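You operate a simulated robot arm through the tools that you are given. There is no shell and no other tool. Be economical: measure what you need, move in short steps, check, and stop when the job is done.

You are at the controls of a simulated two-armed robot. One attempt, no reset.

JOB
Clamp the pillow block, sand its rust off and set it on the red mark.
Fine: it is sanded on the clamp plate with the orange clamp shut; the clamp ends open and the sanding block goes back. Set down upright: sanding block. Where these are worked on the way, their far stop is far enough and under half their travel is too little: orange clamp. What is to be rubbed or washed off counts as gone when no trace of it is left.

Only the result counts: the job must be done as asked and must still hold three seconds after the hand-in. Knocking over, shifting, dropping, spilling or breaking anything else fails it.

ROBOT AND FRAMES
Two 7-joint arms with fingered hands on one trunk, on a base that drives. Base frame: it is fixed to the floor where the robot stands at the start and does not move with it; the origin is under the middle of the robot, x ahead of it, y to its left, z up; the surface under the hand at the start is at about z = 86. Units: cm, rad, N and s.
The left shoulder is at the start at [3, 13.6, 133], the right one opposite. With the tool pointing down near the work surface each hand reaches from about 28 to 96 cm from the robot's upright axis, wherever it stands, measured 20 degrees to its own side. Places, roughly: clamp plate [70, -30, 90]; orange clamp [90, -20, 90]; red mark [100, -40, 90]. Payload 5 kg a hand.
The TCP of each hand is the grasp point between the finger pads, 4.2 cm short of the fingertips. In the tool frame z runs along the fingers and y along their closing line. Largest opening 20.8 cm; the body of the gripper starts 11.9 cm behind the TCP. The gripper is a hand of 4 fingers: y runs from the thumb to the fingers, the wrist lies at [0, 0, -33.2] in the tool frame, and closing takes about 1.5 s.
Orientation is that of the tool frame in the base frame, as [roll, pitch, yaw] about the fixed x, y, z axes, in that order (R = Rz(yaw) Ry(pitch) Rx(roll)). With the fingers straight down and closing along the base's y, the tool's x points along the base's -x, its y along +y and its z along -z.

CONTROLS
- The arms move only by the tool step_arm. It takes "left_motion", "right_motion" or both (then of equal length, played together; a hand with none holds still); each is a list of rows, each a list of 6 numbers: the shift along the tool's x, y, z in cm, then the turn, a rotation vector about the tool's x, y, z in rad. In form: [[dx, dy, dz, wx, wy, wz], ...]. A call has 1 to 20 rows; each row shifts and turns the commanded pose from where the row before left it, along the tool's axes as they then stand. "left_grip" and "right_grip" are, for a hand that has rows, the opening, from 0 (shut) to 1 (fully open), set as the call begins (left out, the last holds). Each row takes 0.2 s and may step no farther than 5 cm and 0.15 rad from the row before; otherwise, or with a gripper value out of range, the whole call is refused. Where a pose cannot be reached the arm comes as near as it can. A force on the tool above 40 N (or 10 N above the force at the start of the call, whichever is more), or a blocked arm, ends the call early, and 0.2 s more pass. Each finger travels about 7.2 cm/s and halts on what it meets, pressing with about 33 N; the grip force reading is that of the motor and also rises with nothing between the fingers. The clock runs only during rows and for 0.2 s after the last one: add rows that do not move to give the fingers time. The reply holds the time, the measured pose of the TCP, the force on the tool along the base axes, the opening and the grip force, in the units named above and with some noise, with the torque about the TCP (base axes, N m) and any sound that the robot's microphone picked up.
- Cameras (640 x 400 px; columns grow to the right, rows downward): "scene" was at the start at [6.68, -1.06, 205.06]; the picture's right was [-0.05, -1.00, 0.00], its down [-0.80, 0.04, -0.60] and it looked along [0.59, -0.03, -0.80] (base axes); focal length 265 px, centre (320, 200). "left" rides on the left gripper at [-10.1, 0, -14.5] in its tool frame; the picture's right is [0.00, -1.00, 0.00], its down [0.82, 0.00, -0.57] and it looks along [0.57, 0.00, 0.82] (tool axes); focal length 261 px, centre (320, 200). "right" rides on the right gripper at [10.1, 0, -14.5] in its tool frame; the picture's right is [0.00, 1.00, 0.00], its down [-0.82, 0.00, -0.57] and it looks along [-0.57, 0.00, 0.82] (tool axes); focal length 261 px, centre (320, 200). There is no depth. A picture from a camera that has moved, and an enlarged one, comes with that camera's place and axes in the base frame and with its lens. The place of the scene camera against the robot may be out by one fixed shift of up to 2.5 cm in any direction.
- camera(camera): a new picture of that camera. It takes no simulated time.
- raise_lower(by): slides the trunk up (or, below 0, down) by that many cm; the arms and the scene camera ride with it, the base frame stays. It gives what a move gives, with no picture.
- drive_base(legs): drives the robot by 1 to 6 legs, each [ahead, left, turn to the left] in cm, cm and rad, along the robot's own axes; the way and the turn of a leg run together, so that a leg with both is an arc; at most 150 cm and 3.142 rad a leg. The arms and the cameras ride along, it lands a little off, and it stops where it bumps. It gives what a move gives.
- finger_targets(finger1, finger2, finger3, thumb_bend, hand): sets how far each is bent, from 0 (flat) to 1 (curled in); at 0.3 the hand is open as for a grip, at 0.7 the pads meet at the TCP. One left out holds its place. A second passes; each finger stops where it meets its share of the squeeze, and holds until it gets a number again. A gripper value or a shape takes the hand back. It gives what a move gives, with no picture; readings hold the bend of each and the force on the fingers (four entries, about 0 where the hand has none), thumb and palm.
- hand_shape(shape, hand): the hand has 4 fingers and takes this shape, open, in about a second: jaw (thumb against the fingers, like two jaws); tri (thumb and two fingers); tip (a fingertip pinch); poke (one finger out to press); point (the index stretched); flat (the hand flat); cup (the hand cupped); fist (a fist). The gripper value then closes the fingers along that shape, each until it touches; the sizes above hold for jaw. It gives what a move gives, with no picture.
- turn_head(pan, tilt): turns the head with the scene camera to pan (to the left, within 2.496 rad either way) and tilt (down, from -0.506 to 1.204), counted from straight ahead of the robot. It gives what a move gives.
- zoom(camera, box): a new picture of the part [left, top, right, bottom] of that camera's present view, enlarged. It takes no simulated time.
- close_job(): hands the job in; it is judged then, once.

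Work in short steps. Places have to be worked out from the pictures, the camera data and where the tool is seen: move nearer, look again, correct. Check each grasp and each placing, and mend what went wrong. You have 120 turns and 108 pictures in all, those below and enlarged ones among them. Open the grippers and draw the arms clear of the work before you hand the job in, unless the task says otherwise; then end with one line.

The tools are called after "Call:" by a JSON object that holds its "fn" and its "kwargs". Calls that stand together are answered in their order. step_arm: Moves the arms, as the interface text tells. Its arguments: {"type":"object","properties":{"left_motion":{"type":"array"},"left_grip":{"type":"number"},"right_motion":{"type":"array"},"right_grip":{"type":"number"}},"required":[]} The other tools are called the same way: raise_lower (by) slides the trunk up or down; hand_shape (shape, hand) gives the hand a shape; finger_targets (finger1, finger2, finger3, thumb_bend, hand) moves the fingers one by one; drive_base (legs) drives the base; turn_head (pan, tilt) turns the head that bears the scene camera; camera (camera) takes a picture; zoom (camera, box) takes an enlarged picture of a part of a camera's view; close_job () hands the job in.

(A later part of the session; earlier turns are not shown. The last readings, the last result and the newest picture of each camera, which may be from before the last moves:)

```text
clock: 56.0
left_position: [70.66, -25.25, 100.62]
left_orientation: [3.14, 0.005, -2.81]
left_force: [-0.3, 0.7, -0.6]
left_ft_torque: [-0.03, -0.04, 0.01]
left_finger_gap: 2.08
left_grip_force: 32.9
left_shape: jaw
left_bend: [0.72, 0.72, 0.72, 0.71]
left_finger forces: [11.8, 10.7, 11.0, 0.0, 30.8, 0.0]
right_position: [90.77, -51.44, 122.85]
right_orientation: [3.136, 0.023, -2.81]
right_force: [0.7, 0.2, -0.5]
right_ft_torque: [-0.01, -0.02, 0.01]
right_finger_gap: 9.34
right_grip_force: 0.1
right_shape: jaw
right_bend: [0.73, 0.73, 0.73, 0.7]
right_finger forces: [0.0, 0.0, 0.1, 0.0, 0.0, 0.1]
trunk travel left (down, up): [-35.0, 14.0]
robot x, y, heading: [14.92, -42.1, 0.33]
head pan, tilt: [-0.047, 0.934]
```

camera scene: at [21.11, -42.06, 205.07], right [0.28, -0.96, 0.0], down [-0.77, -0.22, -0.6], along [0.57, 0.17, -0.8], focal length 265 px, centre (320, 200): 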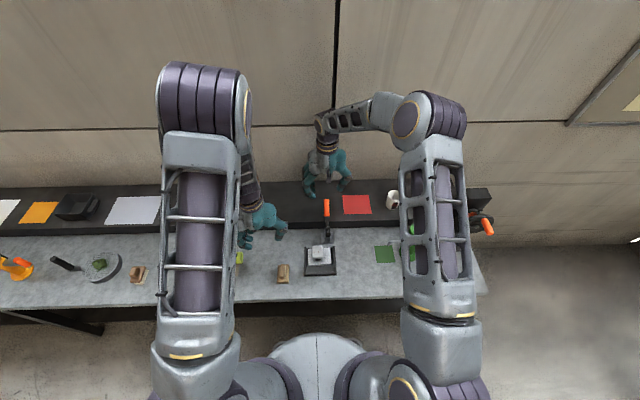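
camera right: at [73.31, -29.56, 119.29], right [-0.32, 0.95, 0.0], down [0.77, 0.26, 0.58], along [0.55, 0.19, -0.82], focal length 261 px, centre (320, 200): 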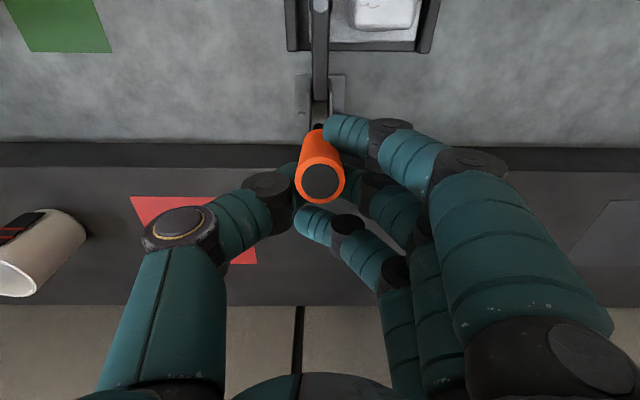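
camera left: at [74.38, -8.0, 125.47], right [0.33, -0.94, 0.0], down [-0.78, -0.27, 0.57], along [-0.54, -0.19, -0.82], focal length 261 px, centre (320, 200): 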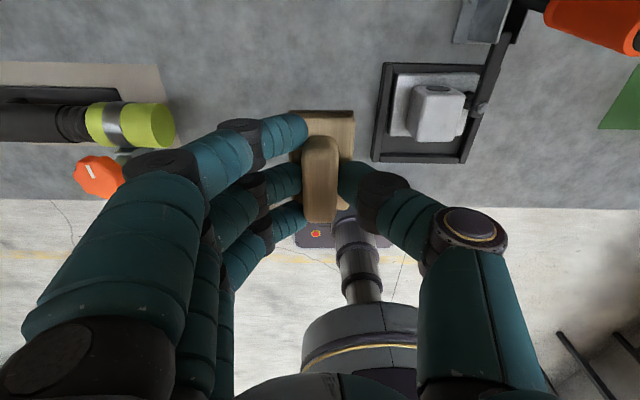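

Not quite touching; I press down about 0.35 cm more and stroke.

Call:
{"fn": "step_arm", "kwargs": {"left_motion": [[0, 0, 0.2, 0, 0, 0], [0, 0, 0.15, 0, 0, 0], [0.9, 0, 0, 0, 0, 0], [0.9, 0, 0, 0, 0, 0], [-0.9, 0.4, 0, 0, 0, 0], [-0.9, 0, 0, 0, 0, 0], [-0.9, 0, 0, 0, 0, 0], [-0.9, 0, 0, 0, 0, 0], [0.9, -0.4, 0, 0, 0, 0], [0.9, 0, 0, 0, 0, 0], [0.9, 0, 0, 0, 0, 0], [0.9, 0, 0, 0, 0, 0], [-0.9, -0.4, 0, 0, 0, 0], [-0.9, 0, 0, 0, 0, 0], [-0.9, 0, 0, 0, 0, 0], [-0.9, 0, 0, 0, 0, 0], [0.9, 0.4, 0, 0, 0, 0], [0.9, 0, 0, 0, 0, 0], [0, 0, 0, 0, 0, 0]]}}

```text
clock: 57.2
left_position: [69.27, -25.39, 100.53]
left_orientation: [-3.139, -0.004, -2.812]
left_force: [-7.6, -2.9, 28.1]
left_ft_torque: [0.2, 0.2, 0.1]
left_finger_gap: 2.17
left_grip_force: 32.9
left_shape: jaw
left_bend: [0.72, 0.72, 0.72, 0.71]
left_finger forces: [17.9, 15.8, 14.9, 0.0, 36.0, 0.0]
right_position: [90.74, -51.59, 122.78]
right_orientation: [3.138, 0.023, -2.809]
right_force: [-0.2, 0.4, 0.7]
right_ft_torque: [-0.05, 0.04, -0.02]
right_finger_gap: 9.34
right_grip_force: 0.0
right_shape: jaw
right_bend: [0.73, 0.73, 0.73, 0.7]
right_finger forces: [0.1, 0.0, 0.0, 0.0, 0.0, 0.0]
trunk travel left (down, up): [-35.0, 14.0]
robot x, y, heading: [14.67, -42.51, 0.329]
head pan, tilt: [-0.047, 0.934]
stopped in row 6 (left hand): the force on the tool passed its limit at 42 N (the readings are from after the stop); the commanded pose is now the measured one
```

Pressed a bit hard; I ease up 0.15 cm and continue the strokes.

Call:
{"fn": "step_arm", "kwargs": {"left_motion": [[0, -0.2, -0.12, 0, 0, 0], [-0.8, 0, 0, 0, 0, 0], [-0.8, 0, 0, 0, 0, 0], [-0.8, 0, 0, 0, 0, 0], [-0.6, 0, 0, 0, 0, 0], [0.8, 0.4, 0, 0, 0, 0], [0.8, 0, 0, 0, 0, 0], [0.8, 0, 0, 0, 0, 0], [0.8, 0, 0, 0, 0, 0], [-0.8, -0.4, 0, 0, 0, 0], [-0.8, -0.3, 0, 0, 0, 0], [-0.8, 0, 0, 0, 0, 0], [-0.8, 0, 0, 0, 0, 0], [0.8, 0.3, 0, 0, 0, 0], [0.8, 0, 0, 0, 0, 0], [0, 0, 0, 0, 0, 0]]}}

Call:
{"fn": "step_arm", "kwargs": {"left_motion": [[0, 0, -3, 0, 0, 0], [0, 0, -4, 0, 0, 0], [0, 3, -3.5, 0, 0, 0], [0.5, 4, 0, 0, 0, 0], [0.5, 4, 0, 0, 0, 0], [0, 4, 0, 0, 0, 0], [0, 0, 0, 0, 0, 0]]}}

Call:
{"fn": "zoom", "kwargs": {"camera": "left", "box": [385, 65, 485, 165]}}

Call:
{"fn": "zoom", "kwargs": {"camera": "scene", "box": [308, 240, 338, 268]}}

```text
clock: 60.6
left_position: [70.77, -25.22, 100.54]
left_orientation: [-3.137, -0.003, -2.812]
left_force: [5.2, 2.8, 17.2]
left_ft_torque: [0.31, -0.19, -0.08]
left_finger_gap: 2.18
left_grip_force: 33.3
left_shape: jaw
left_bend: [0.72, 0.72, 0.72, 0.71]
left_finger forces: [17.8, 14.8, 13.3, 0.1, 33.6, 0.0]
right_position: [91.0, -51.53, 122.83]
right_orientation: [3.137, 0.022, -2.812]
right_force: [-0.6, -0.6, -0.4]
right_ft_torque: [-0.01, 0.0, -0.02]
right_finger_gap: 9.34
right_grip_force: 0.0
right_shape: jaw
right_bend: [0.73, 0.73, 0.73, 0.7]
right_finger forces: [0.1, 0.0, 0.0, 0.0, 0.1, 0.0]
trunk travel left (down, up): [-35.0, 14.0]
robot x, y, heading: [14.67, -42.61, 0.335]
head pan, tilt: [-0.047, 0.934]
```

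```text
clock: 62.2
left_position: [65.08, -11.44, 110.9]
left_orientation: [3.141, -0.004, -2.811]
left_force: [0.0, -0.9, -0.5]
left_ft_torque: [0.11, 0.06, 0.02]
left_finger_gap: 2.13
left_grip_force: 33.2
left_shape: jaw
left_bend: [0.72, 0.72, 0.72, 0.71]
left_finger forces: [12.1, 10.4, 11.4, 0.1, 30.6, 0.1]
right_position: [90.93, -51.76, 122.71]
right_orientation: [3.136, 0.022, -2.814]
right_force: [-0.6, -1.3, -1.3]
right_ft_torque: [0.12, 0.0, -0.01]
right_finger_gap: 9.33
right_grip_force: 0.0
right_shape: jaw
right_bend: [0.73, 0.73, 0.73, 0.7]
right_finger forces: [0.0, 0.0, 0.0, 0.0, 0.0, 0.0]
trunk travel left (down, up): [-35.0, 14.0]
robot x, y, heading: [14.4, -42.55, 0.331]
head pan, tilt: [-0.047, 0.934]
```

```text
4.00 times, centred on (435, 115) of left
camera zoom: at [74.53, -8.01, 125.5], right [0.33, -0.94, 0.0], down [-0.77, -0.27, 0.57], along [-0.54, -0.19, -0.82], focal length 1043 px, centre (-140, 540)
```

zoom: 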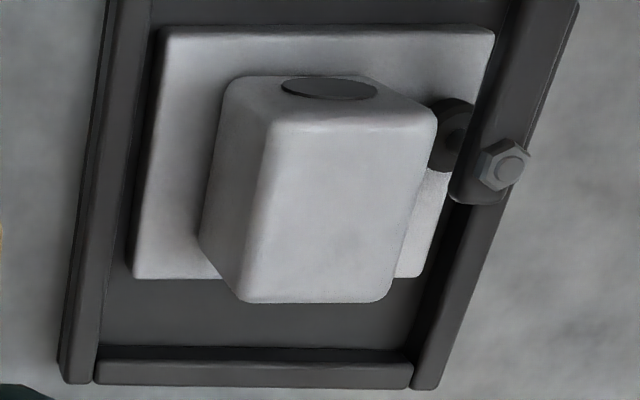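

```text
14.29 times, centred on (323, 254) of scene
camera zoom: at [21.34, -42.24, 205.06], right [0.28, -0.96, 0.0], down [-0.77, -0.22, -0.6], along [0.57, 0.17, -0.8], focal length 3786 px, centre (277, -571)
```

zoom: 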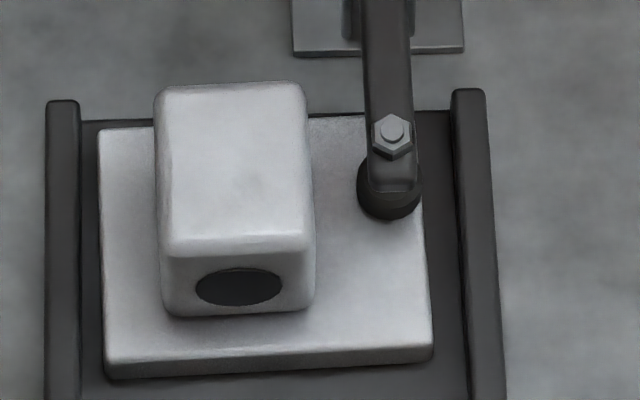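

The surface is clean and unchanged by the extra pass. Now I return the sanding block to its original spot (TCP 57.55, -12.53).

Call:
{"fn": "step_arm", "kwargs": {"left_motion": [[1.9, 0.4, 0, 0, 0, 0], [1.9, 0.4, 0, 0, 0, 0], [1.9, 0.33, 2, 0, 0, 0], [1.77, 0.33, 3, 0, 0, 0], [0, 0, 4, 0, 0, 0], [0, 0, 4, 0, 0, 0], [0, 0, 3, 0, 0, 0], [0, 0, 0, 0, 0, 0]]}}

Call:
{"fn": "zoom", "kwargs": {"camera": "scene", "box": [230, 220, 350, 310]}}

```text
clock: 64.0
left_position: [57.48, -12.57, 95.11]
left_orientation: [-3.14, -0.001, -2.812]
left_force: [-1.2, 0.0, -1.4]
left_ft_torque: [0.0, -0.02, 0.06]
left_finger_gap: 2.1
left_grip_force: 33.1
left_shape: jaw
left_bend: [0.72, 0.72, 0.72, 0.71]
left_finger forces: [12.1, 10.5, 11.2, 0.0, 30.4, 0.0]
right_position: [90.84, -51.5, 122.79]
right_orientation: [3.135, 0.022, -2.812]
right_force: [0.3, -0.2, -0.1]
right_ft_torque: [-0.01, -0.04, 0.04]
right_finger_gap: 9.34
right_grip_force: 0.0
right_shape: jaw
right_bend: [0.73, 0.73, 0.73, 0.7]
right_finger forces: [0.0, 0.0, 0.0, 0.0, 0.0, 0.0]
trunk travel left (down, up): [-35.0, 14.0]
robot x, y, heading: [14.43, -42.52, 0.329]
head pan, tilt: [-0.047, 0.934]
```

```text
4.44 times, centred on (290, 265) of scene
camera zoom: at [21.21, -42.05, 205.07], right [0.28, -0.96, 0.0], down [-0.77, -0.22, -0.6], along [0.57, 0.17, -0.8], focal length 1178 px, centre (453, -89)
```

zoom: 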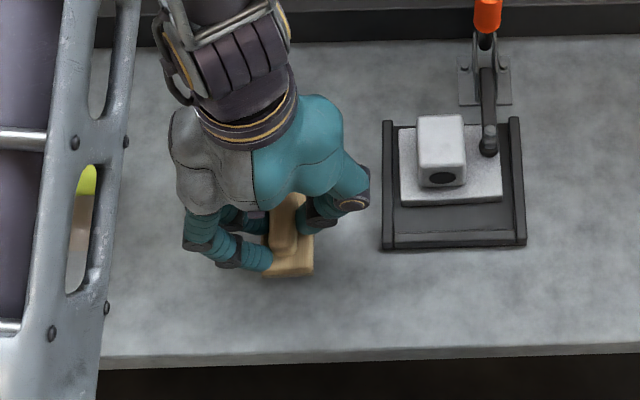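

Right above its old place. I lower gently until it touches.

Call:
{"fn": "step_arm", "kwargs": {"left_motion": [[0, 0, 0.8, 0, 0, 0], [0, 0, 0.4, 0, 0, 0], [0, 0, 0.25, 0, 0, 0], [0, 0, 0.2, 0, 0, 0], [0, 0, 0.15, 0, 0, 0], [0, 0, 0.15, 0, 0, 0], [0, 0, 0.15, 0, 0, 0], [0, 0, 0, 0, 0, 0]]}}

```text
clock: 65.8
left_position: [57.41, -12.28, 92.81]
left_orientation: [-3.137, -0.003, -2.81]
left_force: [0.2, -0.7, -0.8]
left_ft_torque: [-0.04, -0.04, 0.02]
left_finger_gap: 2.09
left_grip_force: 33.8
left_shape: jaw
left_bend: [0.72, 0.72, 0.72, 0.71]
left_finger forces: [12.1, 10.4, 11.2, 0.0, 30.4, 0.0]
right_position: [91.02, -51.46, 122.72]
right_orientation: [3.135, 0.021, -2.811]
right_force: [-0.2, 0.9, -0.3]
right_ft_torque: [0.0, 0.0, 0.04]
right_finger_gap: 9.34
right_grip_force: 0.1
right_shape: jaw
right_bend: [0.73, 0.73, 0.73, 0.7]
right_finger forces: [0.0, 0.0, 0.0, 0.1, 0.1, 0.1]
trunk travel left (down, up): [-35.0, 14.0]
robot x, y, heading: [14.59, -42.24, 0.333]
head pan, tilt: [-0.047, 0.934]
```

Call:
{"fn": "step_arm", "kwargs": {"left_motion": [[0, 0, 0.1, 0, 0, 0], [0, 0, 0.1, 0, 0, 0], [0, 0, 0.1, 0, 0, 0], [0, 0, 0.1, 0, 0, 0], [0, 0, 0.1, 0, 0, 0], [0, 0, 0, 0, 0, 0]]}}

```text
clock: 66.8
left_position: [57.53, -12.31, 92.64]
left_orientation: [-3.138, -0.003, -2.812]
left_force: [-5.5, -1.7, 30.6]
left_ft_torque: [0.44, 0.28, 0.03]
left_finger_gap: 2.17
left_grip_force: 33.1
left_shape: jaw
left_bend: [0.72, 0.72, 0.72, 0.71]
left_finger forces: [19.6, 19.0, 17.5, 0.0, 37.3, 0.1]
right_position: [90.71, -51.48, 122.74]
right_orientation: [3.135, 0.022, -2.809]
right_force: [0.5, 0.0, 0.1]
right_ft_torque: [-0.01, 0.03, -0.02]
right_finger_gap: 9.34
right_grip_force: 0.1
right_shape: jaw
right_bend: [0.73, 0.73, 0.73, 0.7]
right_finger forces: [0.0, 0.0, 0.0, 0.1, 0.0, 0.0]
trunk travel left (down, up): [-35.0, 14.0]
robot x, y, heading: [14.48, -42.15, 0.336]
head pan, tilt: [-0.047, 0.934]
stopped in row 5 (left hand): the force on the tool passed its limit at 43 N (the readings are from after the stop); the commanded pose is now the measured one
```

It is on the table. I ease the pressure slightly, open, and lift away.

Call:
{"fn": "step_arm", "kwargs": {"left_motion": [[0, 0, -0.15, 0, 0, 0], [0, 0, 0, 0, 0, 0]]}}

Call:
{"fn": "step_arm", "kwargs": {"left_motion": [[0, 0, 0, 0, 0, 0], [0, 0, 0, 0, 0, 0], [0, 0, 0, 0, 0, 0], [0, 0, 0, 0, 0, 0], [0, 0, 0, 0, 0, 0]], "left_grip": 0.42}}

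Call:
{"fn": "step_arm", "kwargs": {"left_motion": [[0, 0, -3, 0, 0, 0], [0, 0, -4, 0, 0, 0], [0, 0, -4, 0, 0, 0], [0, 0, -4, 0, 0, 0], [0, 0, -4, 0, 0, 0], [0, 0, 0, 0, 0, 0]]}}

Call:
{"fn": "camera", "kwargs": {"camera": "left"}}

Call:
{"fn": "camera", "kwargs": {"camera": "scene"}}

```text
clock: 67.4
left_position: [57.54, -12.31, 92.77]
left_orientation: [-3.136, -0.001, -2.812]
left_force: [-2.1, -2.2, 7.2]
left_ft_torque: [0.11, 0.06, 0.04]
left_finger_gap: 2.15
left_grip_force: 33.3
left_shape: jaw
left_bend: [0.72, 0.72, 0.72, 0.71]
left_finger forces: [14.3, 12.7, 11.9, 0.0, 33.6, 0.1]
right_position: [90.85, -51.62, 122.69]
right_orientation: [3.136, 0.023, -2.812]
right_force: [-0.1, -0.1, -0.3]
right_ft_torque: [-0.03, -0.03, 0.0]
right_finger_gap: 9.34
right_grip_force: 0.1
right_shape: jaw
right_bend: [0.73, 0.73, 0.73, 0.7]
right_finger forces: [0.0, 0.0, 0.0, 0.0, 0.0, 0.1]
trunk travel left (down, up): [-35.0, 14.0]
robot x, y, heading: [14.55, -42.53, 0.33]
head pan, tilt: [-0.047, 0.934]
```

```text
clock: 68.6
left_position: [57.43, -12.35, 92.72]
left_orientation: [-3.138, -0.001, -2.812]
left_force: [0.1, 0.2, -0.6]
left_ft_torque: [0.0, -0.01, 0.01]
left_finger_gap: 8.66
left_grip_force: 0.0
left_shape: jaw
left_bend: [0.73, 0.73, 0.73, 0.7]
left_finger forces: [0.1, 0.0, 0.0, 0.0, 0.1, 0.0]
right_position: [90.91, -51.6, 122.83]
right_orientation: [3.136, 0.022, -2.811]
right_force: [-0.2, -0.2, 0.2]
right_ft_torque: [0.02, -0.02, -0.02]
right_finger_gap: 9.34
right_grip_force: 0.1
right_shape: jaw
right_bend: [0.73, 0.73, 0.73, 0.7]
right_finger forces: [0.0, 0.0, 0.1, 0.0, 0.1, 0.1]
trunk travel left (down, up): [-35.0, 14.0]
robot x, y, heading: [14.58, -42.38, 0.33]
head pan, tilt: [-0.047, 0.934]
```

```text
clock: 70.0
left_position: [57.36, -12.17, 111.65]
left_orientation: [-3.138, -0.003, -2.812]
left_force: [0.8, 0.3, 0.1]
left_ft_torque: [-0.04, 0.08, 0.01]
left_finger_gap: 8.7
left_grip_force: 0.1
left_shape: jaw
left_bend: [0.73, 0.73, 0.73, 0.7]
left_finger forces: [0.0, 0.1, 0.1, 0.0, 0.0, 0.0]
right_position: [90.97, -51.37, 122.63]
right_orientation: [3.137, 0.02, -2.81]
right_force: [0.8, 0.7, -0.5]
right_ft_torque: [0.0, 0.07, 0.01]
right_finger_gap: 9.33
right_grip_force: 0.0
right_shape: jaw
right_bend: [0.73, 0.73, 0.73, 0.7]
right_finger forces: [0.0, 0.1, 0.1, 0.0, 0.1, 0.0]
trunk travel left (down, up): [-35.0, 14.0]
robot x, y, heading: [14.57, -42.49, 0.333]
head pan, tilt: [-0.047, 0.934]
```

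```text
42 pictures are left
camera left: at [66.95, -8.68, 126.25], right [0.33, -0.94, 0.0], down [-0.77, -0.27, 0.57], along [-0.54, -0.19, -0.82], focal length 261 px, centre (320, 200)
```

left: 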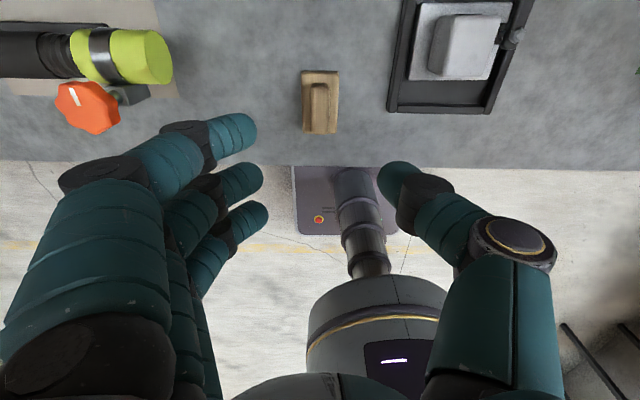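

```text
41 pictures are left
camera scene: at [21.39, -41.95, 205.05], right [0.28, -0.96, 0.0], down [-0.77, -0.23, -0.59], along [0.57, 0.17, -0.8], focal length 265 px, centre (320, 200)
```

scene: 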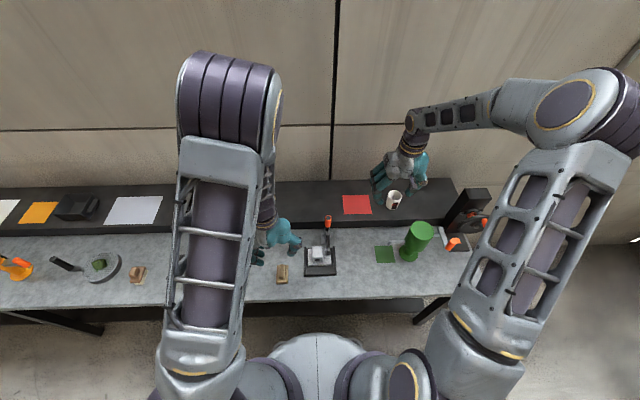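

Sanding block is back upright in its place. Now I bring the right hand back over the clamp handle the way it left.

Call:
{"fn": "step_arm", "kwargs": {"right_motion": [[0, 4.5, 0, 0, 0, 0], [0, 4.5, 0, 0, 0, 0], [0, 4.5, 0, 0, 0, 0], [0, 4.5, 0, 0, 0, 0], [0, 4.5, 0, 0, 0, 0], [0, 4, 2, 0, 0, 0], [0, 0, 0, 0, 0, 0]], "right_grip": 0.45}}

Call:
{"fn": "camera", "kwargs": {"camera": "right"}}

```text
clock: 71.6
left_position: [57.35, -12.23, 111.82]
left_orientation: [-3.14, -0.002, -2.812]
left_force: [1.2, 0.2, -0.1]
left_ft_torque: [0.08, -0.03, 0.01]
left_finger_gap: 8.68
left_grip_force: 0.2
left_shape: jaw
left_bend: [0.73, 0.73, 0.73, 0.7]
left_finger forces: [0.1, 0.0, 0.0, 0.0, 0.0, 0.0]
right_position: [82.14, -26.3, 120.99]
right_orientation: [3.137, 0.023, -2.812]
right_force: [0.4, -1.0, 0.2]
right_ft_torque: [0.11, -0.01, -0.03]
right_finger_gap: 9.33
right_grip_force: 0.0
right_shape: jaw
right_bend: [0.73, 0.73, 0.73, 0.7]
right_finger forces: [0.1, 0.0, 0.1, 0.0, 0.0, 0.1]
trunk travel left (down, up): [-35.0, 14.0]
robot x, y, heading: [14.43, -42.43, 0.331]
head pan, tilt: [-0.047, 0.934]
```

```text
40 pictures are left
camera right: at [72.31, -29.69, 135.31], right [-0.32, 0.95, 0.01], down [0.77, 0.26, 0.59], along [0.56, 0.19, -0.81], focal length 261 px, centre (320, 200)
```

right: 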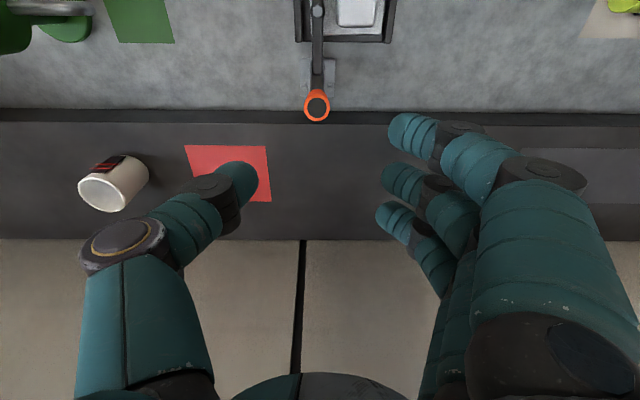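

Handle stands at about (66.8, 52.2), nearly vertical. I shift 1.8 toward me, lower over it and close.

Call:
{"fn": "step_arm", "kwargs": {"right_motion": [[1.8, -0.25, 0, 0, 0, 0], [0, 0, 4, 0, 0, 0], [0, 0, 4, 0, 0, 0], [0, 0, 4, 0, 0, 0], [0, 0, 4, 0, 0, 0], [0, 0, 0, 0, 0, 0]]}}

Call:
{"fn": "step_arm", "kwargs": {"right_motion": [[0, 0, 0, 0, 0, 0], [0, 0, 0, 0, 0, 0], [0, 0, 0, 0, 0, 0], [0, 0, 0, 0, 0, 0], [0, 0, 0, 0, 0, 0], [0, 0, 0, 0, 0, 0]], "right_grip": 0}}

Call:
{"fn": "camera", "kwargs": {"camera": "right"}}

```text
clock: 73.0
left_position: [57.29, -12.14, 111.9]
left_orientation: [-3.137, -0.001, -2.811]
left_force: [-0.7, -0.2, 0.1]
left_ft_torque: [0.04, -0.12, -0.04]
left_finger_gap: 8.67
left_grip_force: 0.1
left_shape: jaw
left_bend: [0.73, 0.73, 0.73, 0.7]
left_finger forces: [0.0, 0.0, 0.1, 0.1, 0.0, 0.0]
right_position: [80.99, -26.88, 104.98]
right_orientation: [3.138, 0.022, -2.813]
right_force: [0.1, -0.5, 0.3]
right_ft_torque: [0.04, -0.04, 0.02]
right_finger_gap: 9.35
right_grip_force: 0.1
right_shape: jaw
right_bend: [0.73, 0.73, 0.73, 0.7]
right_finger forces: [0.0, 0.0, 0.0, 0.0, 0.0, 0.0]
trunk travel left (down, up): [-35.0, 14.0]
robot x, y, heading: [14.43, -42.58, 0.334]
head pan, tilt: [-0.047, 0.934]
```

```text
clock: 74.4
left_position: [57.45, -12.31, 111.73]
left_orientation: [-3.141, 0.0, -2.813]
left_force: [1.4, 0.0, 0.1]
left_ft_torque: [0.0, 0.0, -0.02]
left_finger_gap: 8.68
left_grip_force: 0.0
left_shape: jaw
left_bend: [0.73, 0.73, 0.73, 0.7]
left_finger forces: [0.0, 0.0, 0.0, 0.0, 0.1, 0.0]
right_position: [81.19, -27.12, 104.8]
right_orientation: [3.138, 0.023, -2.812]
right_force: [3.0, -11.4, -2.3]
right_ft_torque: [-0.14, -0.05, 0.01]
right_finger_gap: 0.8
right_grip_force: 33.0
right_shape: jaw
right_bend: [0.7, 0.72, 0.7, 0.7]
right_finger forces: [0.0, 14.8, 0.0, 0.1, 27.1, 0.1]
trunk travel left (down, up): [-35.0, 14.0]
robot x, y, heading: [14.47, -42.33, 0.335]
head pan, tilt: [-0.047, 0.934]
```

```text
39 pictures are left
camera right: at [71.27, -30.52, 119.3], right [-0.32, 0.95, 0.0], down [0.77, 0.26, 0.59], along [0.56, 0.19, -0.81], focal length 261 px, centre (320, 200)
```

right: 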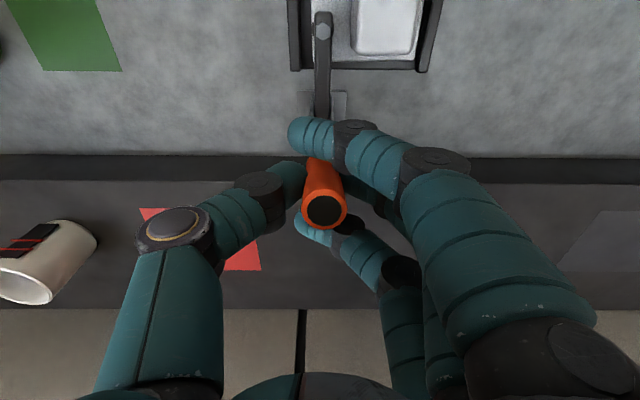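

The middle finger and thumb hold the handle with the outer fingers caging it front and back. I swing it back: first 30°.

Call:
{"fn": "step_arm", "kwargs": {"right_motion": [[-0.74, 0, 0.05, 0, 0, 0], [-0.74, 0, 0.05, 0, 0, 0], [-1.42, 0, 0.25, 0, 0, 0], [-1.39, 0, 0.4, 0, 0, 0], [-1.34, 0, 0.55, 0, 0, 0], [-1.27, 0, 0.67, 0, 0, 0], [0, 0, 0, 0, 0, 0]]}}

Call:
{"fn": "camera", "kwargs": {"camera": "right"}}

```text
clock: 76.0
left_position: [57.43, -12.41, 111.8]
left_orientation: [-3.139, -0.001, -2.812]
left_force: [-0.3, -0.3, -0.1]
left_ft_torque: [-0.01, -0.02, 0.0]
left_finger_gap: 8.65
left_grip_force: 0.1
left_shape: jaw
left_bend: [0.73, 0.73, 0.73, 0.7]
left_finger forces: [0.1, 0.1, 0.0, 0.0, 0.0, 0.0]
right_position: [87.66, -24.9, 103.11]
right_orientation: [3.137, 0.025, -2.812]
right_force: [16.2, -21.2, 28.3]
right_ft_torque: [-0.75, 0.2, -0.14]
right_finger_gap: 1.06
right_grip_force: 33.3
right_shape: jaw
right_bend: [0.7, 0.72, 0.7, 0.72]
right_finger forces: [0.0, 17.0, 9.3, 0.0, 41.9, 0.0]
trunk travel left (down, up): [-35.0, 14.0]
robot x, y, heading: [14.75, -42.51, 0.332]
head pan, tilt: [-0.047, 0.934]
```

```text
38 pictures are left
camera right: at [77.74, -28.37, 117.57], right [-0.32, 0.95, 0.01], down [0.76, 0.25, 0.59], along [0.56, 0.19, -0.81], focal length 261 px, centre (320, 200)
```

right: 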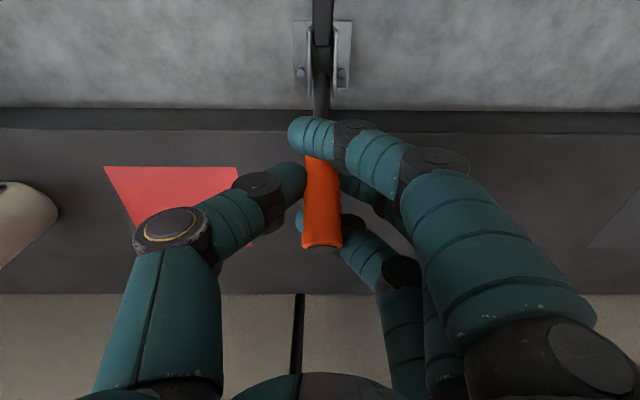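

The handle is going back; the hand is loaded radially and sideways, so I ease 0.3 to the right, use a slightly larger radius and continue.

Call:
{"fn": "step_arm", "kwargs": {"right_motion": [[-0.4, -0.3, -0.3, 0, 0, 0], [-0.8, 0, 0.5, 0, 0, 0], [-0.9, 0, 0.6, 0, 0, 0], [-0.75, 0, 0.7, 0, 0, 0], [-0.7, 0, 0.7, 0, 0, 0], [-0.6, 0, 0.7, 0, 0, 0], [0, 0, 0, 0, 0, 0]]}}

Call:
{"fn": "camera", "kwargs": {"camera": "right"}}

```text
clock: 77.6
left_position: [57.18, -12.34, 111.79]
left_orientation: [3.141, -0.002, -2.811]
left_force: [-0.2, 0.9, -0.3]
left_ft_torque: [-0.02, 0.05, -0.01]
left_finger_gap: 8.64
left_grip_force: 0.0
left_shape: jaw
left_bend: [0.73, 0.73, 0.73, 0.7]
left_finger forces: [0.1, 0.0, 0.0, 0.0, 0.1, 0.0]
right_position: [91.11, -24.14, 100.01]
right_orientation: [3.139, 0.012, -2.809]
right_force: [-28.5, -25.4, -11.1]
right_ft_torque: [-1.18, 2.12, -0.23]
right_finger_gap: 0.87
right_grip_force: 32.7
right_shape: jaw
right_bend: [0.71, 0.72, 0.7, 0.72]
right_finger forces: [21.0, 10.3, 19.5, 0.1, 23.1, 0.0]
trunk travel left (down, up): [-35.0, 14.0]
robot x, y, heading: [14.91, -42.66, 0.328]
head pan, tilt: [-0.047, 0.934]
```

```text
37 pictures are left
camera right: at [81.38, -27.37, 114.54], right [-0.32, 0.95, 0.0], down [0.77, 0.26, 0.58], along [0.55, 0.19, -0.81], focal length 261 px, centre (320, 200)
```

right: 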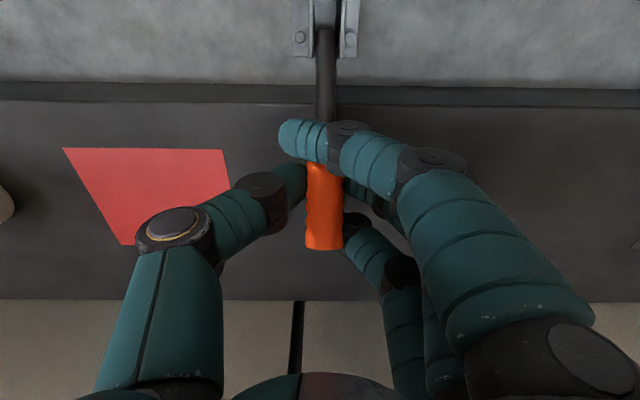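

The hand meets a stop and the handle lies as at the start. I ease the load, open the hand and rise clear.

Call:
{"fn": "step_arm", "kwargs": {"right_motion": [[0.4, -0.15, 0, 0, 0, 0], [0, 0, 0, 0, 0, 0]]}}

Call:
{"fn": "step_arm", "kwargs": {"right_motion": [[0, 0, 0, 0, 0, 0], [0, 0, 0, 0, 0, 0], [0, 0, 0, 0, 0, 0], [0, 0, 0, 0, 0, 0], [0, 0, 0, 0, 0, 0]], "right_grip": 0.5}}

Call:
{"fn": "camera", "kwargs": {"camera": "right"}}

```text
clock: 78.2
left_position: [57.31, -12.29, 111.75]
left_orientation: [-3.14, -0.001, -2.811]
left_force: [-0.6, 0.2, 0.7]
left_ft_torque: [0.01, 0.01, 0.01]
left_finger_gap: 8.66
left_grip_force: 0.1
left_shape: jaw
left_bend: [0.73, 0.73, 0.73, 0.7]
left_finger forces: [0.1, 0.1, 0.0, 0.0, 0.2, 0.0]
right_position: [91.0, -24.09, 100.17]
right_orientation: [3.138, 0.018, -2.809]
right_force: [-23.8, -20.2, -13.9]
right_ft_torque: [-0.88, 1.53, -0.02]
right_finger_gap: 0.82
right_grip_force: 33.1
right_shape: jaw
right_bend: [0.71, 0.72, 0.7, 0.72]
right_finger forces: [14.3, 11.9, 15.7, 0.1, 22.2, 0.0]
trunk travel left (down, up): [-35.0, 14.0]
robot x, y, heading: [14.61, -42.56, 0.33]
head pan, tilt: [-0.047, 0.934]
```

```text
clock: 79.4
left_position: [57.46, -12.3, 111.65]
left_orientation: [-3.138, -0.002, -2.81]
left_force: [-0.1, 0.0, -0.3]
left_ft_torque: [0.02, -0.01, 0.01]
left_finger_gap: 8.71
left_grip_force: 0.1
left_shape: jaw
left_bend: [0.73, 0.73, 0.73, 0.7]
left_finger forces: [0.0, 0.1, 0.0, 0.1, 0.1, 0.1]
right_position: [91.36, -24.0, 100.22]
right_orientation: [3.136, 0.023, -2.81]
right_force: [-0.4, 0.1, 0.2]
right_ft_torque: [0.02, 0.04, 0.01]
right_finger_gap: 10.31
right_grip_force: 0.1
right_shape: jaw
right_bend: [0.73, 0.73, 0.73, 0.7]
right_finger forces: [0.0, 0.0, 0.0, 0.1, 0.0, 0.1]
trunk travel left (down, up): [-35.0, 14.0]
robot x, y, heading: [14.86, -42.19, 0.327]
head pan, tilt: [-0.047, 0.934]
```

```text
36 pictures are left
camera right: at [81.47, -27.35, 114.62], right [-0.32, 0.95, 0.01], down [0.77, 0.26, 0.59], along [0.56, 0.19, -0.81], focal length 261 px, centre (320, 200)
```

right: 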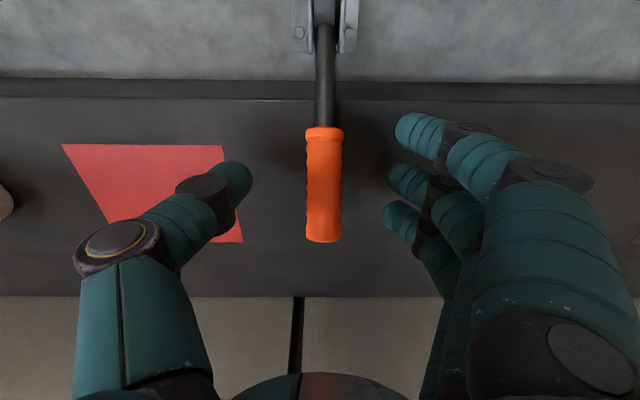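

Handle is free. I raise the right hand and move right to see the clamp.

Call:
{"fn": "step_arm", "kwargs": {"right_motion": [[0, 0, -4, 0, 0, 0], [0, 0, -4, 0, 0, 0], [0, 0, -4, 0, 0, 0], [0, 0, -4, 0, 0, 0], [0, -3, -3, 0, 0, 0], [0, -4.5, 0, 0, 0, 0], [0, -4.5, 0, 0, 0, 0], [0, -4.5, 0, 0, 0, 0], [0, 0, 0, 0, 0, 0]]}}

Call:
{"fn": "zoom", "kwargs": {"camera": "right", "box": [340, 0, 600, 180]}}

Call:
{"fn": "zoom", "kwargs": {"camera": "left", "box": [380, 0, 640, 180]}}

Call:
{"fn": "zoom", "kwargs": {"camera": "scene", "box": [260, 190, 400, 290]}}

```text
clock: 81.4
left_position: [57.44, -12.07, 111.67]
left_orientation: [-3.137, -0.001, -2.811]
left_force: [0.2, 0.8, -0.1]
left_ft_torque: [-0.13, -0.01, 0.0]
left_finger_gap: 8.68
left_grip_force: 0.0
left_shape: jaw
left_bend: [0.73, 0.73, 0.73, 0.7]
left_finger forces: [0.0, 0.0, 0.0, 0.0, 0.1, 0.0]
right_position: [96.14, -39.56, 119.01]
right_orientation: [3.138, 0.021, -2.809]
right_force: [-0.8, 0.9, 0.1]
right_ft_torque: [-0.14, -0.01, 0.03]
right_finger_gap: 10.35
right_grip_force: 0.0
right_shape: jaw
right_bend: [0.73, 0.73, 0.73, 0.7]
right_finger forces: [0.0, 0.0, 0.1, 0.0, 0.0, 0.1]
trunk travel left (down, up): [-35.0, 14.0]
robot x, y, heading: [14.63, -42.5, 0.328]
head pan, tilt: [-0.047, 0.934]
```

```text
2.22 times, centred on (470, 90) of right
camera zoom: at [86.25, -42.88, 133.42], right [-0.32, 0.95, 0.0], down [0.77, 0.26, 0.59], along [0.56, 0.19, -0.81], focal length 579 px, centre (-13, 444)
```

zoom: 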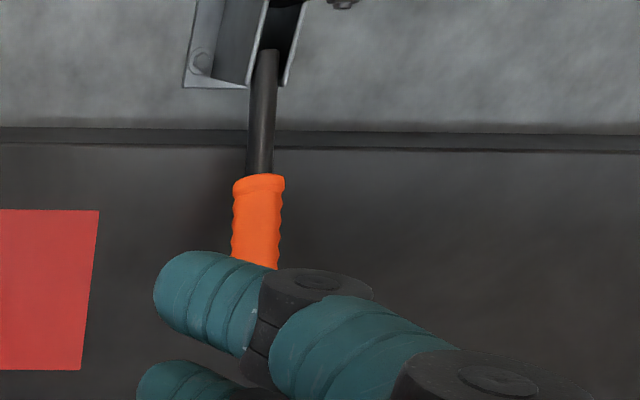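

```text
2.22 times, centred on (510, 90) of left
camera zoom: at [66.86, -8.58, 126.25], right [0.33, -0.94, 0.0], down [-0.77, -0.27, 0.57], along [-0.54, -0.19, -0.82], focal length 579 px, centre (-102, 444)
```

zoom: 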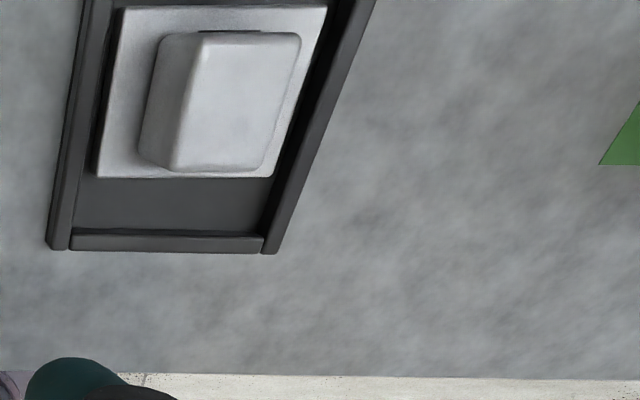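

```text
4.00 times, centred on (330, 240) of scene
camera zoom: at [21.22, -41.78, 205.06], right [0.28, -0.96, 0.0], down [-0.77, -0.23, -0.6], along [0.57, 0.17, -0.8], focal length 1060 px, centre (280, 40)
```

zoom: 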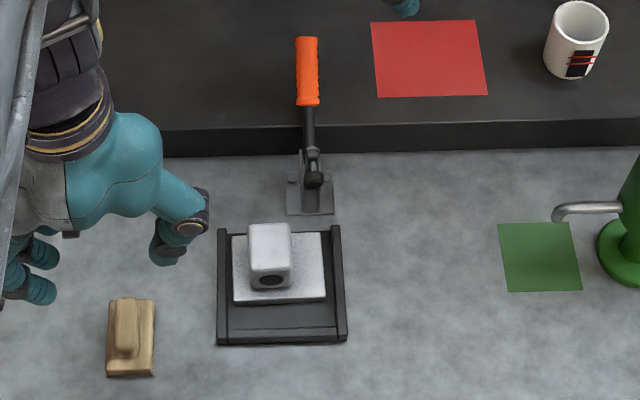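

Clamp is fully open, pillow clean in the tray, sanding block back. Now I move the left hand out of the way and bring the right hand above the tower.

Call:
{"fn": "step_arm", "kwargs": {"left_motion": [[0, 3, -3, 0, 0, 0], [0, 4, -2, 0, 0, 0], [0, 4.5, 0, 0, 0, 0], [0, 4.5, 0, 0, 0, 0], [0, 4.5, 0, 0, 0, 0], [0, 0, 0, 0, 0, 0], [0, 0, 0, 0, 0, 0], [0, 0, 0, 0, 0, 0], [0, 0, 0, 0, 0, 0]], "right_motion": [[0, 0, 0, 0, 0.022, 0], [2.9, 3.17, 0, 0, 0, 0], [2.9, 3.17, 0, 0, 0, 0], [2.9, 3.17, 0, 0, 0, 0], [2.9, 3.17, 0, 0, 0, 0], [2.9, 3.17, 0, 0, 0, 0], [2.9, 3.17, 0, 0, 0, 0], [2.9, 3.17, 0, 0, 0, 0], [0, 0, 0, 0, 0, 0]]}}

Call:
{"fn": "camera", "kwargs": {"camera": "right"}}

```text
clock: 83.4
left_position: [51.21, 7.1, 116.69]
left_orientation: [-3.141, -0.003, -2.812]
left_force: [0.4, -1.2, 0.3]
left_ft_torque: [0.11, 0.07, -0.03]
left_finger_gap: 8.69
left_grip_force: 0.0
left_shape: jaw
left_bend: [0.73, 0.73, 0.73, 0.7]
left_finger forces: [0.0, 0.1, 0.0, 0.1, 0.1, 0.1]
right_position: [69.81, -25.42, 119.11]
right_orientation: [3.137, 0.001, -2.812]
right_force: [1.1, 0.2, -0.2]
right_ft_torque: [0.12, 0.06, -0.01]
right_finger_gap: 10.36
right_grip_force: 0.0
right_shape: jaw
right_bend: [0.73, 0.73, 0.73, 0.7]
right_finger forces: [0.1, 0.0, 0.1, 0.1, 0.0, 0.1]
trunk travel left (down, up): [-35.0, 14.0]
robot x, y, heading: [14.89, -42.66, 0.329]
head pan, tilt: [-0.047, 0.934]
```

```text
32 pictures are left
camera right: at [60.26, -28.71, 133.78], right [-0.32, 0.95, 0.01], down [0.78, 0.26, 0.57], along [0.54, 0.19, -0.82], focal length 261 px, centre (320, 200)
```

right: 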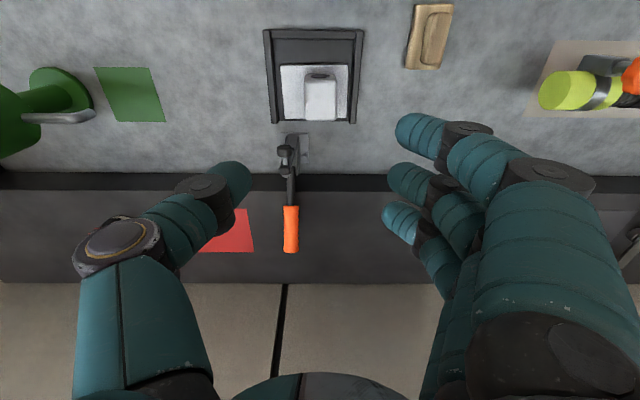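

Tower centre is at (57.1, 46.9), right under the hand. I narrow the opening slightly and lower in stages.

Call:
{"fn": "step_arm", "kwargs": {"right_motion": [[0.3, 0.1, 4, 0, 0, 0], [0, 0, 4, 0, 0, 0], [0, 0, 4, 0, 0, 0], [0, 0, 4, 0, 0, 0], [0, 0, 3, 0, 0, 0], [0, 0, 2, 0, 0, 0], [0, 0, 2, 0, 0, 0], [0, 0, 1.4, 0, 0, 0], [0, 0, 0, 0, 0, 0]], "right_grip": 0.42}}

Call:
{"fn": "camera", "kwargs": {"camera": "right"}}

```text
clock: 85.4
left_position: [50.99, 7.19, 116.63]
left_orientation: [-3.138, -0.002, -2.811]
left_force: [0.5, -0.1, -0.1]
left_ft_torque: [0.02, 0.03, 0.01]
left_finger_gap: 8.68
left_grip_force: 0.2
left_shape: jaw
left_bend: [0.73, 0.73, 0.73, 0.7]
left_finger forces: [0.0, 0.1, 0.0, 0.1, 0.1, 0.1]
right_position: [69.4, -25.14, 94.83]
right_orientation: [3.137, 0.0, -2.809]
right_force: [0.2, -0.1, -0.3]
right_ft_torque: [-0.01, 0.01, 0.03]
right_finger_gap: 8.82
right_grip_force: 0.1
right_shape: jaw
right_bend: [0.73, 0.73, 0.73, 0.7]
right_finger forces: [0.1, 0.0, 0.0, 0.1, 0.0, 0.0]
trunk travel left (down, up): [-35.0, 14.0]
robot x, y, heading: [14.97, -42.33, 0.33]
head pan, tilt: [-0.047, 0.934]
```

```text
31 pictures are left
camera right: at [59.93, -28.35, 109.52], right [-0.32, 0.95, 0.0], down [0.78, 0.26, 0.57], along [0.54, 0.19, -0.82], focal length 261 px, centre (320, 200)
```

right: 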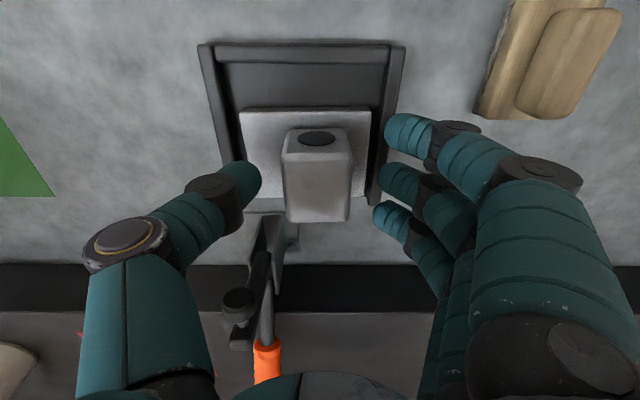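

Straddling the tower well, clear of the clamp. Down 1.1 more and close.

Call:
{"fn": "step_arm", "kwargs": {"right_motion": [[0, 0, 0.6, 0, 0, 0], [0, 0, 0.5, 0, 0, 0], [0, 0, 0, 0, 0, 0]]}}

Call:
{"fn": "step_arm", "kwargs": {"right_motion": [[0, 0, 0, 0, 0, 0], [0, 0, 0, 0, 0, 0], [0, 0, 0, 0, 0, 0], [0, 0, 0, 0, 0, 0], [0, 0, 0, 0, 0, 0], [0, 0, 0, 0, 0, 0]], "right_grip": 0}}

Call:
{"fn": "camera", "kwargs": {"camera": "right"}}

```text
clock: 86.2
left_position: [51.0, 7.2, 116.88]
left_orientation: [-3.138, -0.002, -2.812]
left_force: [-0.8, -0.3, 1.1]
left_ft_torque: [-0.02, 0.0, 0.04]
left_finger_gap: 8.71
left_grip_force: 0.1
left_shape: jaw
left_bend: [0.73, 0.73, 0.73, 0.7]
left_finger forces: [0.0, 0.0, 0.0, 0.0, 0.1, 0.0]
right_position: [69.49, -25.24, 93.62]
right_orientation: [3.136, 0.0, -2.809]
right_force: [0.3, -0.3, 0.4]
right_ft_torque: [-0.01, -0.01, -0.01]
right_finger_gap: 8.83
right_grip_force: 0.0
right_shape: jaw
right_bend: [0.73, 0.73, 0.73, 0.7]
right_finger forces: [0.0, 0.0, 0.0, 0.0, 0.0, 0.1]
trunk travel left (down, up): [-35.0, 14.0]
robot x, y, heading: [14.56, -42.81, 0.33]
head pan, tilt: [-0.047, 0.934]
```

```text
clock: 87.6
left_position: [51.05, 7.32, 116.72]
left_orientation: [-3.138, -0.001, -2.812]
left_force: [0.1, 0.1, -0.4]
left_ft_torque: [-0.02, -0.04, -0.01]
left_finger_gap: 8.71
left_grip_force: 0.1
left_shape: jaw
left_bend: [0.73, 0.73, 0.73, 0.7]
left_finger forces: [0.0, 0.1, 0.0, 0.0, 0.1, 0.2]
right_position: [69.6, -25.22, 93.62]
right_orientation: [3.137, 0.002, -2.81]
right_force: [-0.2, 0.2, 0.9]
right_ft_torque: [0.06, -0.03, -0.01]
right_finger_gap: 4.25
right_grip_force: 32.9
right_shape: jaw
right_bend: [0.73, 0.73, 0.73, 0.7]
right_finger forces: [8.1, 10.1, 10.0, 0.0, 29.3, 0.0]
trunk travel left (down, up): [-35.0, 14.0]
robot x, y, heading: [14.56, -42.46, 0.329]
head pan, tilt: [-0.047, 0.934]
```

```text
30 pictures are left
camera right: at [60.0, -28.46, 108.36], right [-0.32, 0.95, 0.0], down [0.78, 0.26, 0.57], along [0.54, 0.19, -0.82], focal length 261 px, centre (320, 200)
```

right: 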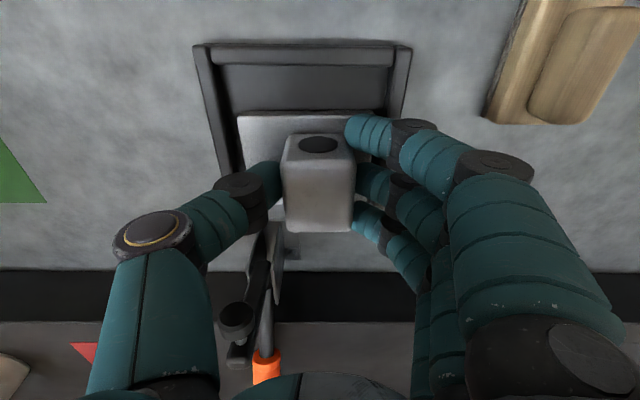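

All three fingers and thumb hold it. I lift 2 cm, slide 2.5 toward me to clear the raised clamp pad, then lift to z≈114.

Call:
{"fn": "step_arm", "kwargs": {"right_motion": [[0, 0, -1, 0, 0, 0], [0, 0, -1.2, 0, 0, 0], [1.2, 0, -0.2, 0, 0, 0], [1.3, 0, 0, 0, 0, 0], [0, 0, -3, 0, 0, 0], [0, 0, -4, 0, 0, 0], [0, 0, -4, 0, 0, 0], [0, 0, -4, 0, 0, 0], [0, 0, -3, 0, 0, 0], [0, 0, 0, 0, 0, 0]]}}

Call:
{"fn": "camera", "kwargs": {"camera": "right"}}

```text
clock: 89.8
left_position: [51.13, 7.09, 116.69]
left_orientation: [-3.138, -0.002, -2.813]
left_force: [-0.4, -0.3, -0.8]
left_ft_torque: [-0.02, 0.01, -0.01]
left_finger_gap: 8.69
left_grip_force: 0.0
left_shape: jaw
left_bend: [0.73, 0.73, 0.73, 0.7]
left_finger forces: [0.0, 0.1, 0.0, 0.0, 0.0, 0.1]
right_position: [67.23, -26.17, 114.36]
right_orientation: [3.136, -0.002, -2.81]
right_force: [0.6, -0.6, -4.0]
right_ft_torque: [-0.03, 0.07, -0.02]
right_finger_gap: 4.22
right_grip_force: 33.0
right_shape: jaw
right_bend: [0.73, 0.73, 0.73, 0.7]
right_finger forces: [8.4, 10.1, 10.1, 0.0, 29.3, 0.0]
trunk travel left (down, up): [-35.0, 14.0]
robot x, y, heading: [14.68, -42.5, 0.331]
head pan, tilt: [-0.047, 0.934]
```

```text
29 pictures are left
camera right: at [57.67, -29.44, 128.94], right [-0.32, 0.95, 0.0], down [0.78, 0.26, 0.57], along [0.54, 0.19, -0.82], focal length 261 px, centre (320, 200)
```

right: 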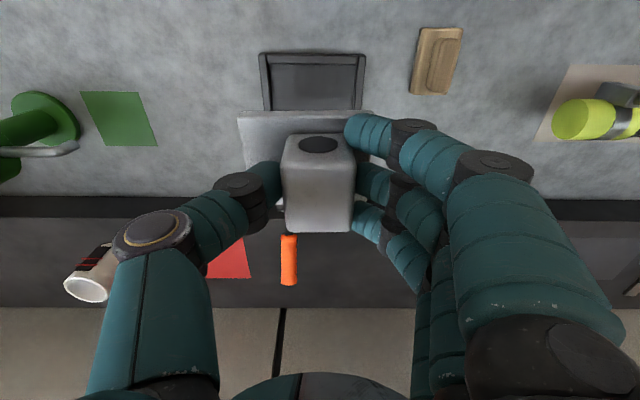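

Lifted cleanly. Now over to the red mark.

Call:
{"fn": "step_arm", "kwargs": {"right_motion": [[-3.5, -2.45, 0, 0, 0, 0], [-3.5, -2.45, 0, 0, 0, 0], [-3.5, -2.45, 0, 0, 0, 0], [-3.5, -2.45, 0, 0, 0, 0], [-3.5, -2.45, 0, 0, 0, 0], [-3.5, -2.45, 0, 0, 0, 0], [-3.5, -2.45, 0, 0, 0, 0], [-3.5, -2.45, 0, 0, 0, 0], [0, 0, 0, 0, 0, 0]]}}

Call:
{"fn": "camera", "kwargs": {"camera": "right"}}

Call:
{"fn": "zoom", "kwargs": {"camera": "scene", "box": [290, 160, 430, 250]}}

Call:
{"fn": "zoom", "kwargs": {"camera": "left", "box": [320, 0, 640, 200]}}

```text
clock: 91.8
left_position: [50.92, 7.24, 116.83]
left_orientation: [-3.137, 0.001, -2.812]
left_force: [-1.2, -0.9, -0.9]
left_ft_torque: [0.01, -0.06, 0.02]
left_finger_gap: 8.68
left_grip_force: 0.1
left_shape: jaw
left_bend: [0.73, 0.73, 0.73, 0.7]
left_finger forces: [0.0, 0.0, 0.1, 0.0, 0.0, 0.0]
right_position: [99.73, -35.67, 113.82]
right_orientation: [3.138, 0.001, -2.811]
right_force: [-0.1, 0.0, -3.1]
right_ft_torque: [0.02, -0.03, 0.0]
right_finger_gap: 4.23
right_grip_force: 33.3
right_shape: jaw
right_bend: [0.73, 0.73, 0.73, 0.7]
right_finger forces: [8.7, 10.2, 10.3, 0.0, 29.4, 0.1]
trunk travel left (down, up): [-35.0, 14.0]
robot x, y, heading: [14.63, -42.13, 0.331]
head pan, tilt: [-0.047, 0.934]
```

```text
28 pictures are left
camera right: at [90.13, -38.93, 128.47], right [-0.32, 0.95, 0.0], down [0.78, 0.26, 0.57], along [0.54, 0.19, -0.82], focal length 261 px, centre (320, 200)
```

right: 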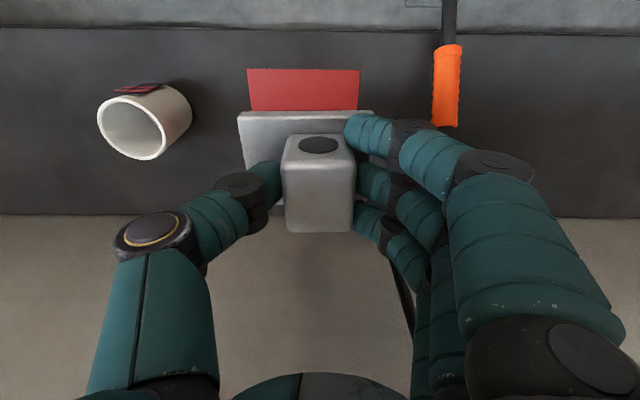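

```text
4.44 times, centred on (360, 205) of scene
camera zoom: at [21.14, -41.98, 205.07], right [0.28, -0.96, 0.0], down [-0.77, -0.22, -0.6], along [0.57, 0.17, -0.8], focal length 1178 px, centre (142, 178)
```

zoom: 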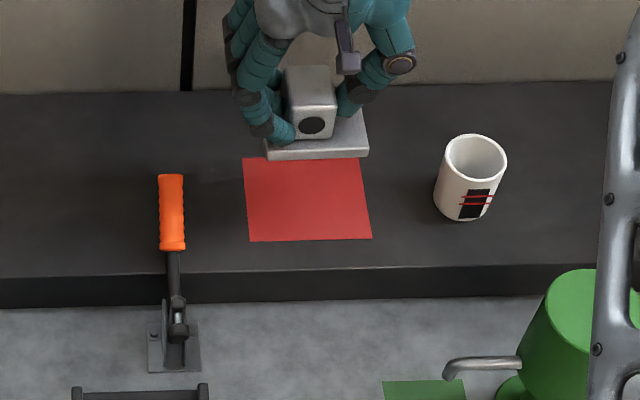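

```text
2.00 times, centred on (480, 100) of left
camera zoom: at [60.46, 10.66, 131.31], right [0.33, -0.94, 0.0], down [-0.77, -0.27, 0.57], along [-0.54, -0.19, -0.82], focal length 521 px, centre (0, 400)
```

zoom: 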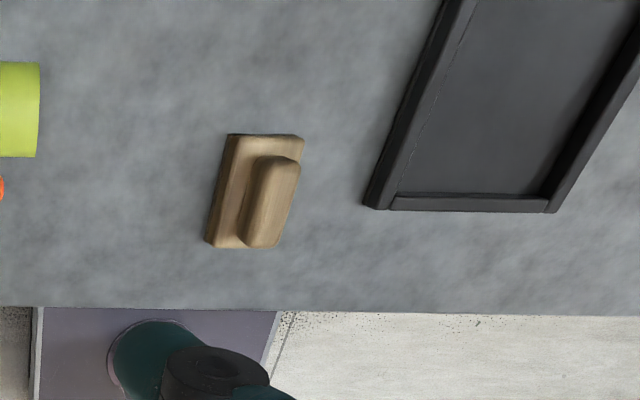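

Red mark measured at t 61.6–75.5, n 77.3–89.3; plate centre now ≈(82.2, 67.6). I shift 1.2 ahead and 0.8 right and lower.

Call:
{"fn": "step_arm", "kwargs": {"right_motion": [[-1.2, -0.8, 0, 0, 0, 0], [0, 0, 4, 0, 0, 0], [0, 0, 4, 0, 0, 0], [0, 0, 2.5, 0, 0, 0], [0, 0, 1.5, 0, 0, 0], [0, 0, 0, 0, 0, 0]]}}

Call:
{"fn": "camera", "kwargs": {"camera": "right"}}

Call:
{"fn": "zoom", "kwargs": {"camera": "scene", "box": [290, 160, 430, 250]}}

```text
clock: 93.2
left_position: [51.09, 7.24, 116.86]
left_orientation: [-3.138, -0.002, -2.812]
left_force: [0.0, 0.2, 0.7]
left_ft_torque: [0.01, -0.01, 0.02]
left_finger_gap: 8.73
left_grip_force: 0.0
left_shape: jaw
left_bend: [0.73, 0.73, 0.73, 0.7]
left_finger forces: [0.0, 0.0, 0.1, 0.0, 0.0, 0.1]
right_position: [101.31, -36.1, 101.85]
right_orientation: [3.136, 0.0, -2.811]
right_force: [0.0, -0.5, -4.4]
right_ft_torque: [0.08, 0.02, -0.03]
right_finger_gap: 4.24
right_grip_force: 33.1
right_shape: jaw
right_bend: [0.73, 0.73, 0.73, 0.7]
right_finger forces: [8.8, 10.2, 10.5, 0.0, 29.3, 0.1]
trunk travel left (down, up): [-35.0, 14.0]
robot x, y, heading: [14.83, -42.72, 0.332]
head pan, tilt: [-0.047, 0.934]
```

```text
25 pictures are left
camera right: at [91.77, -39.32, 116.51], right [-0.32, 0.95, 0.01], down [0.78, 0.26, 0.57], along [0.54, 0.19, -0.82], focal length 261 px, centre (320, 200)
```

right: 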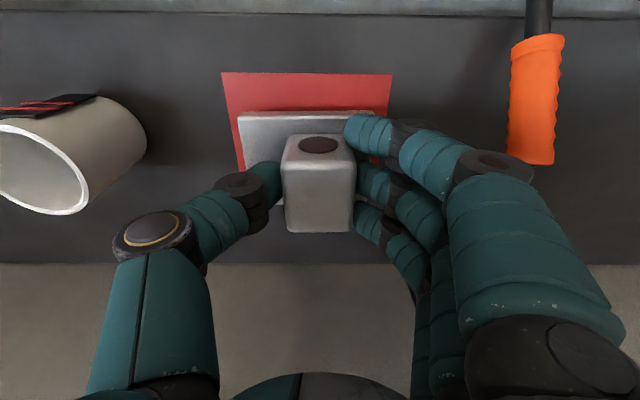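

```text
4.44 times, centred on (360, 205) of scene
camera zoom: at [21.27, -42.05, 205.06], right [0.28, -0.96, 0.0], down [-0.77, -0.22, -0.6], along [0.57, 0.17, -0.8], focal length 1178 px, centre (142, 178)
```

zoom: 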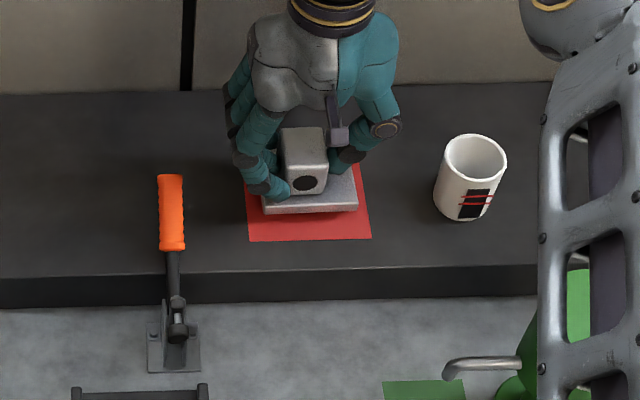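

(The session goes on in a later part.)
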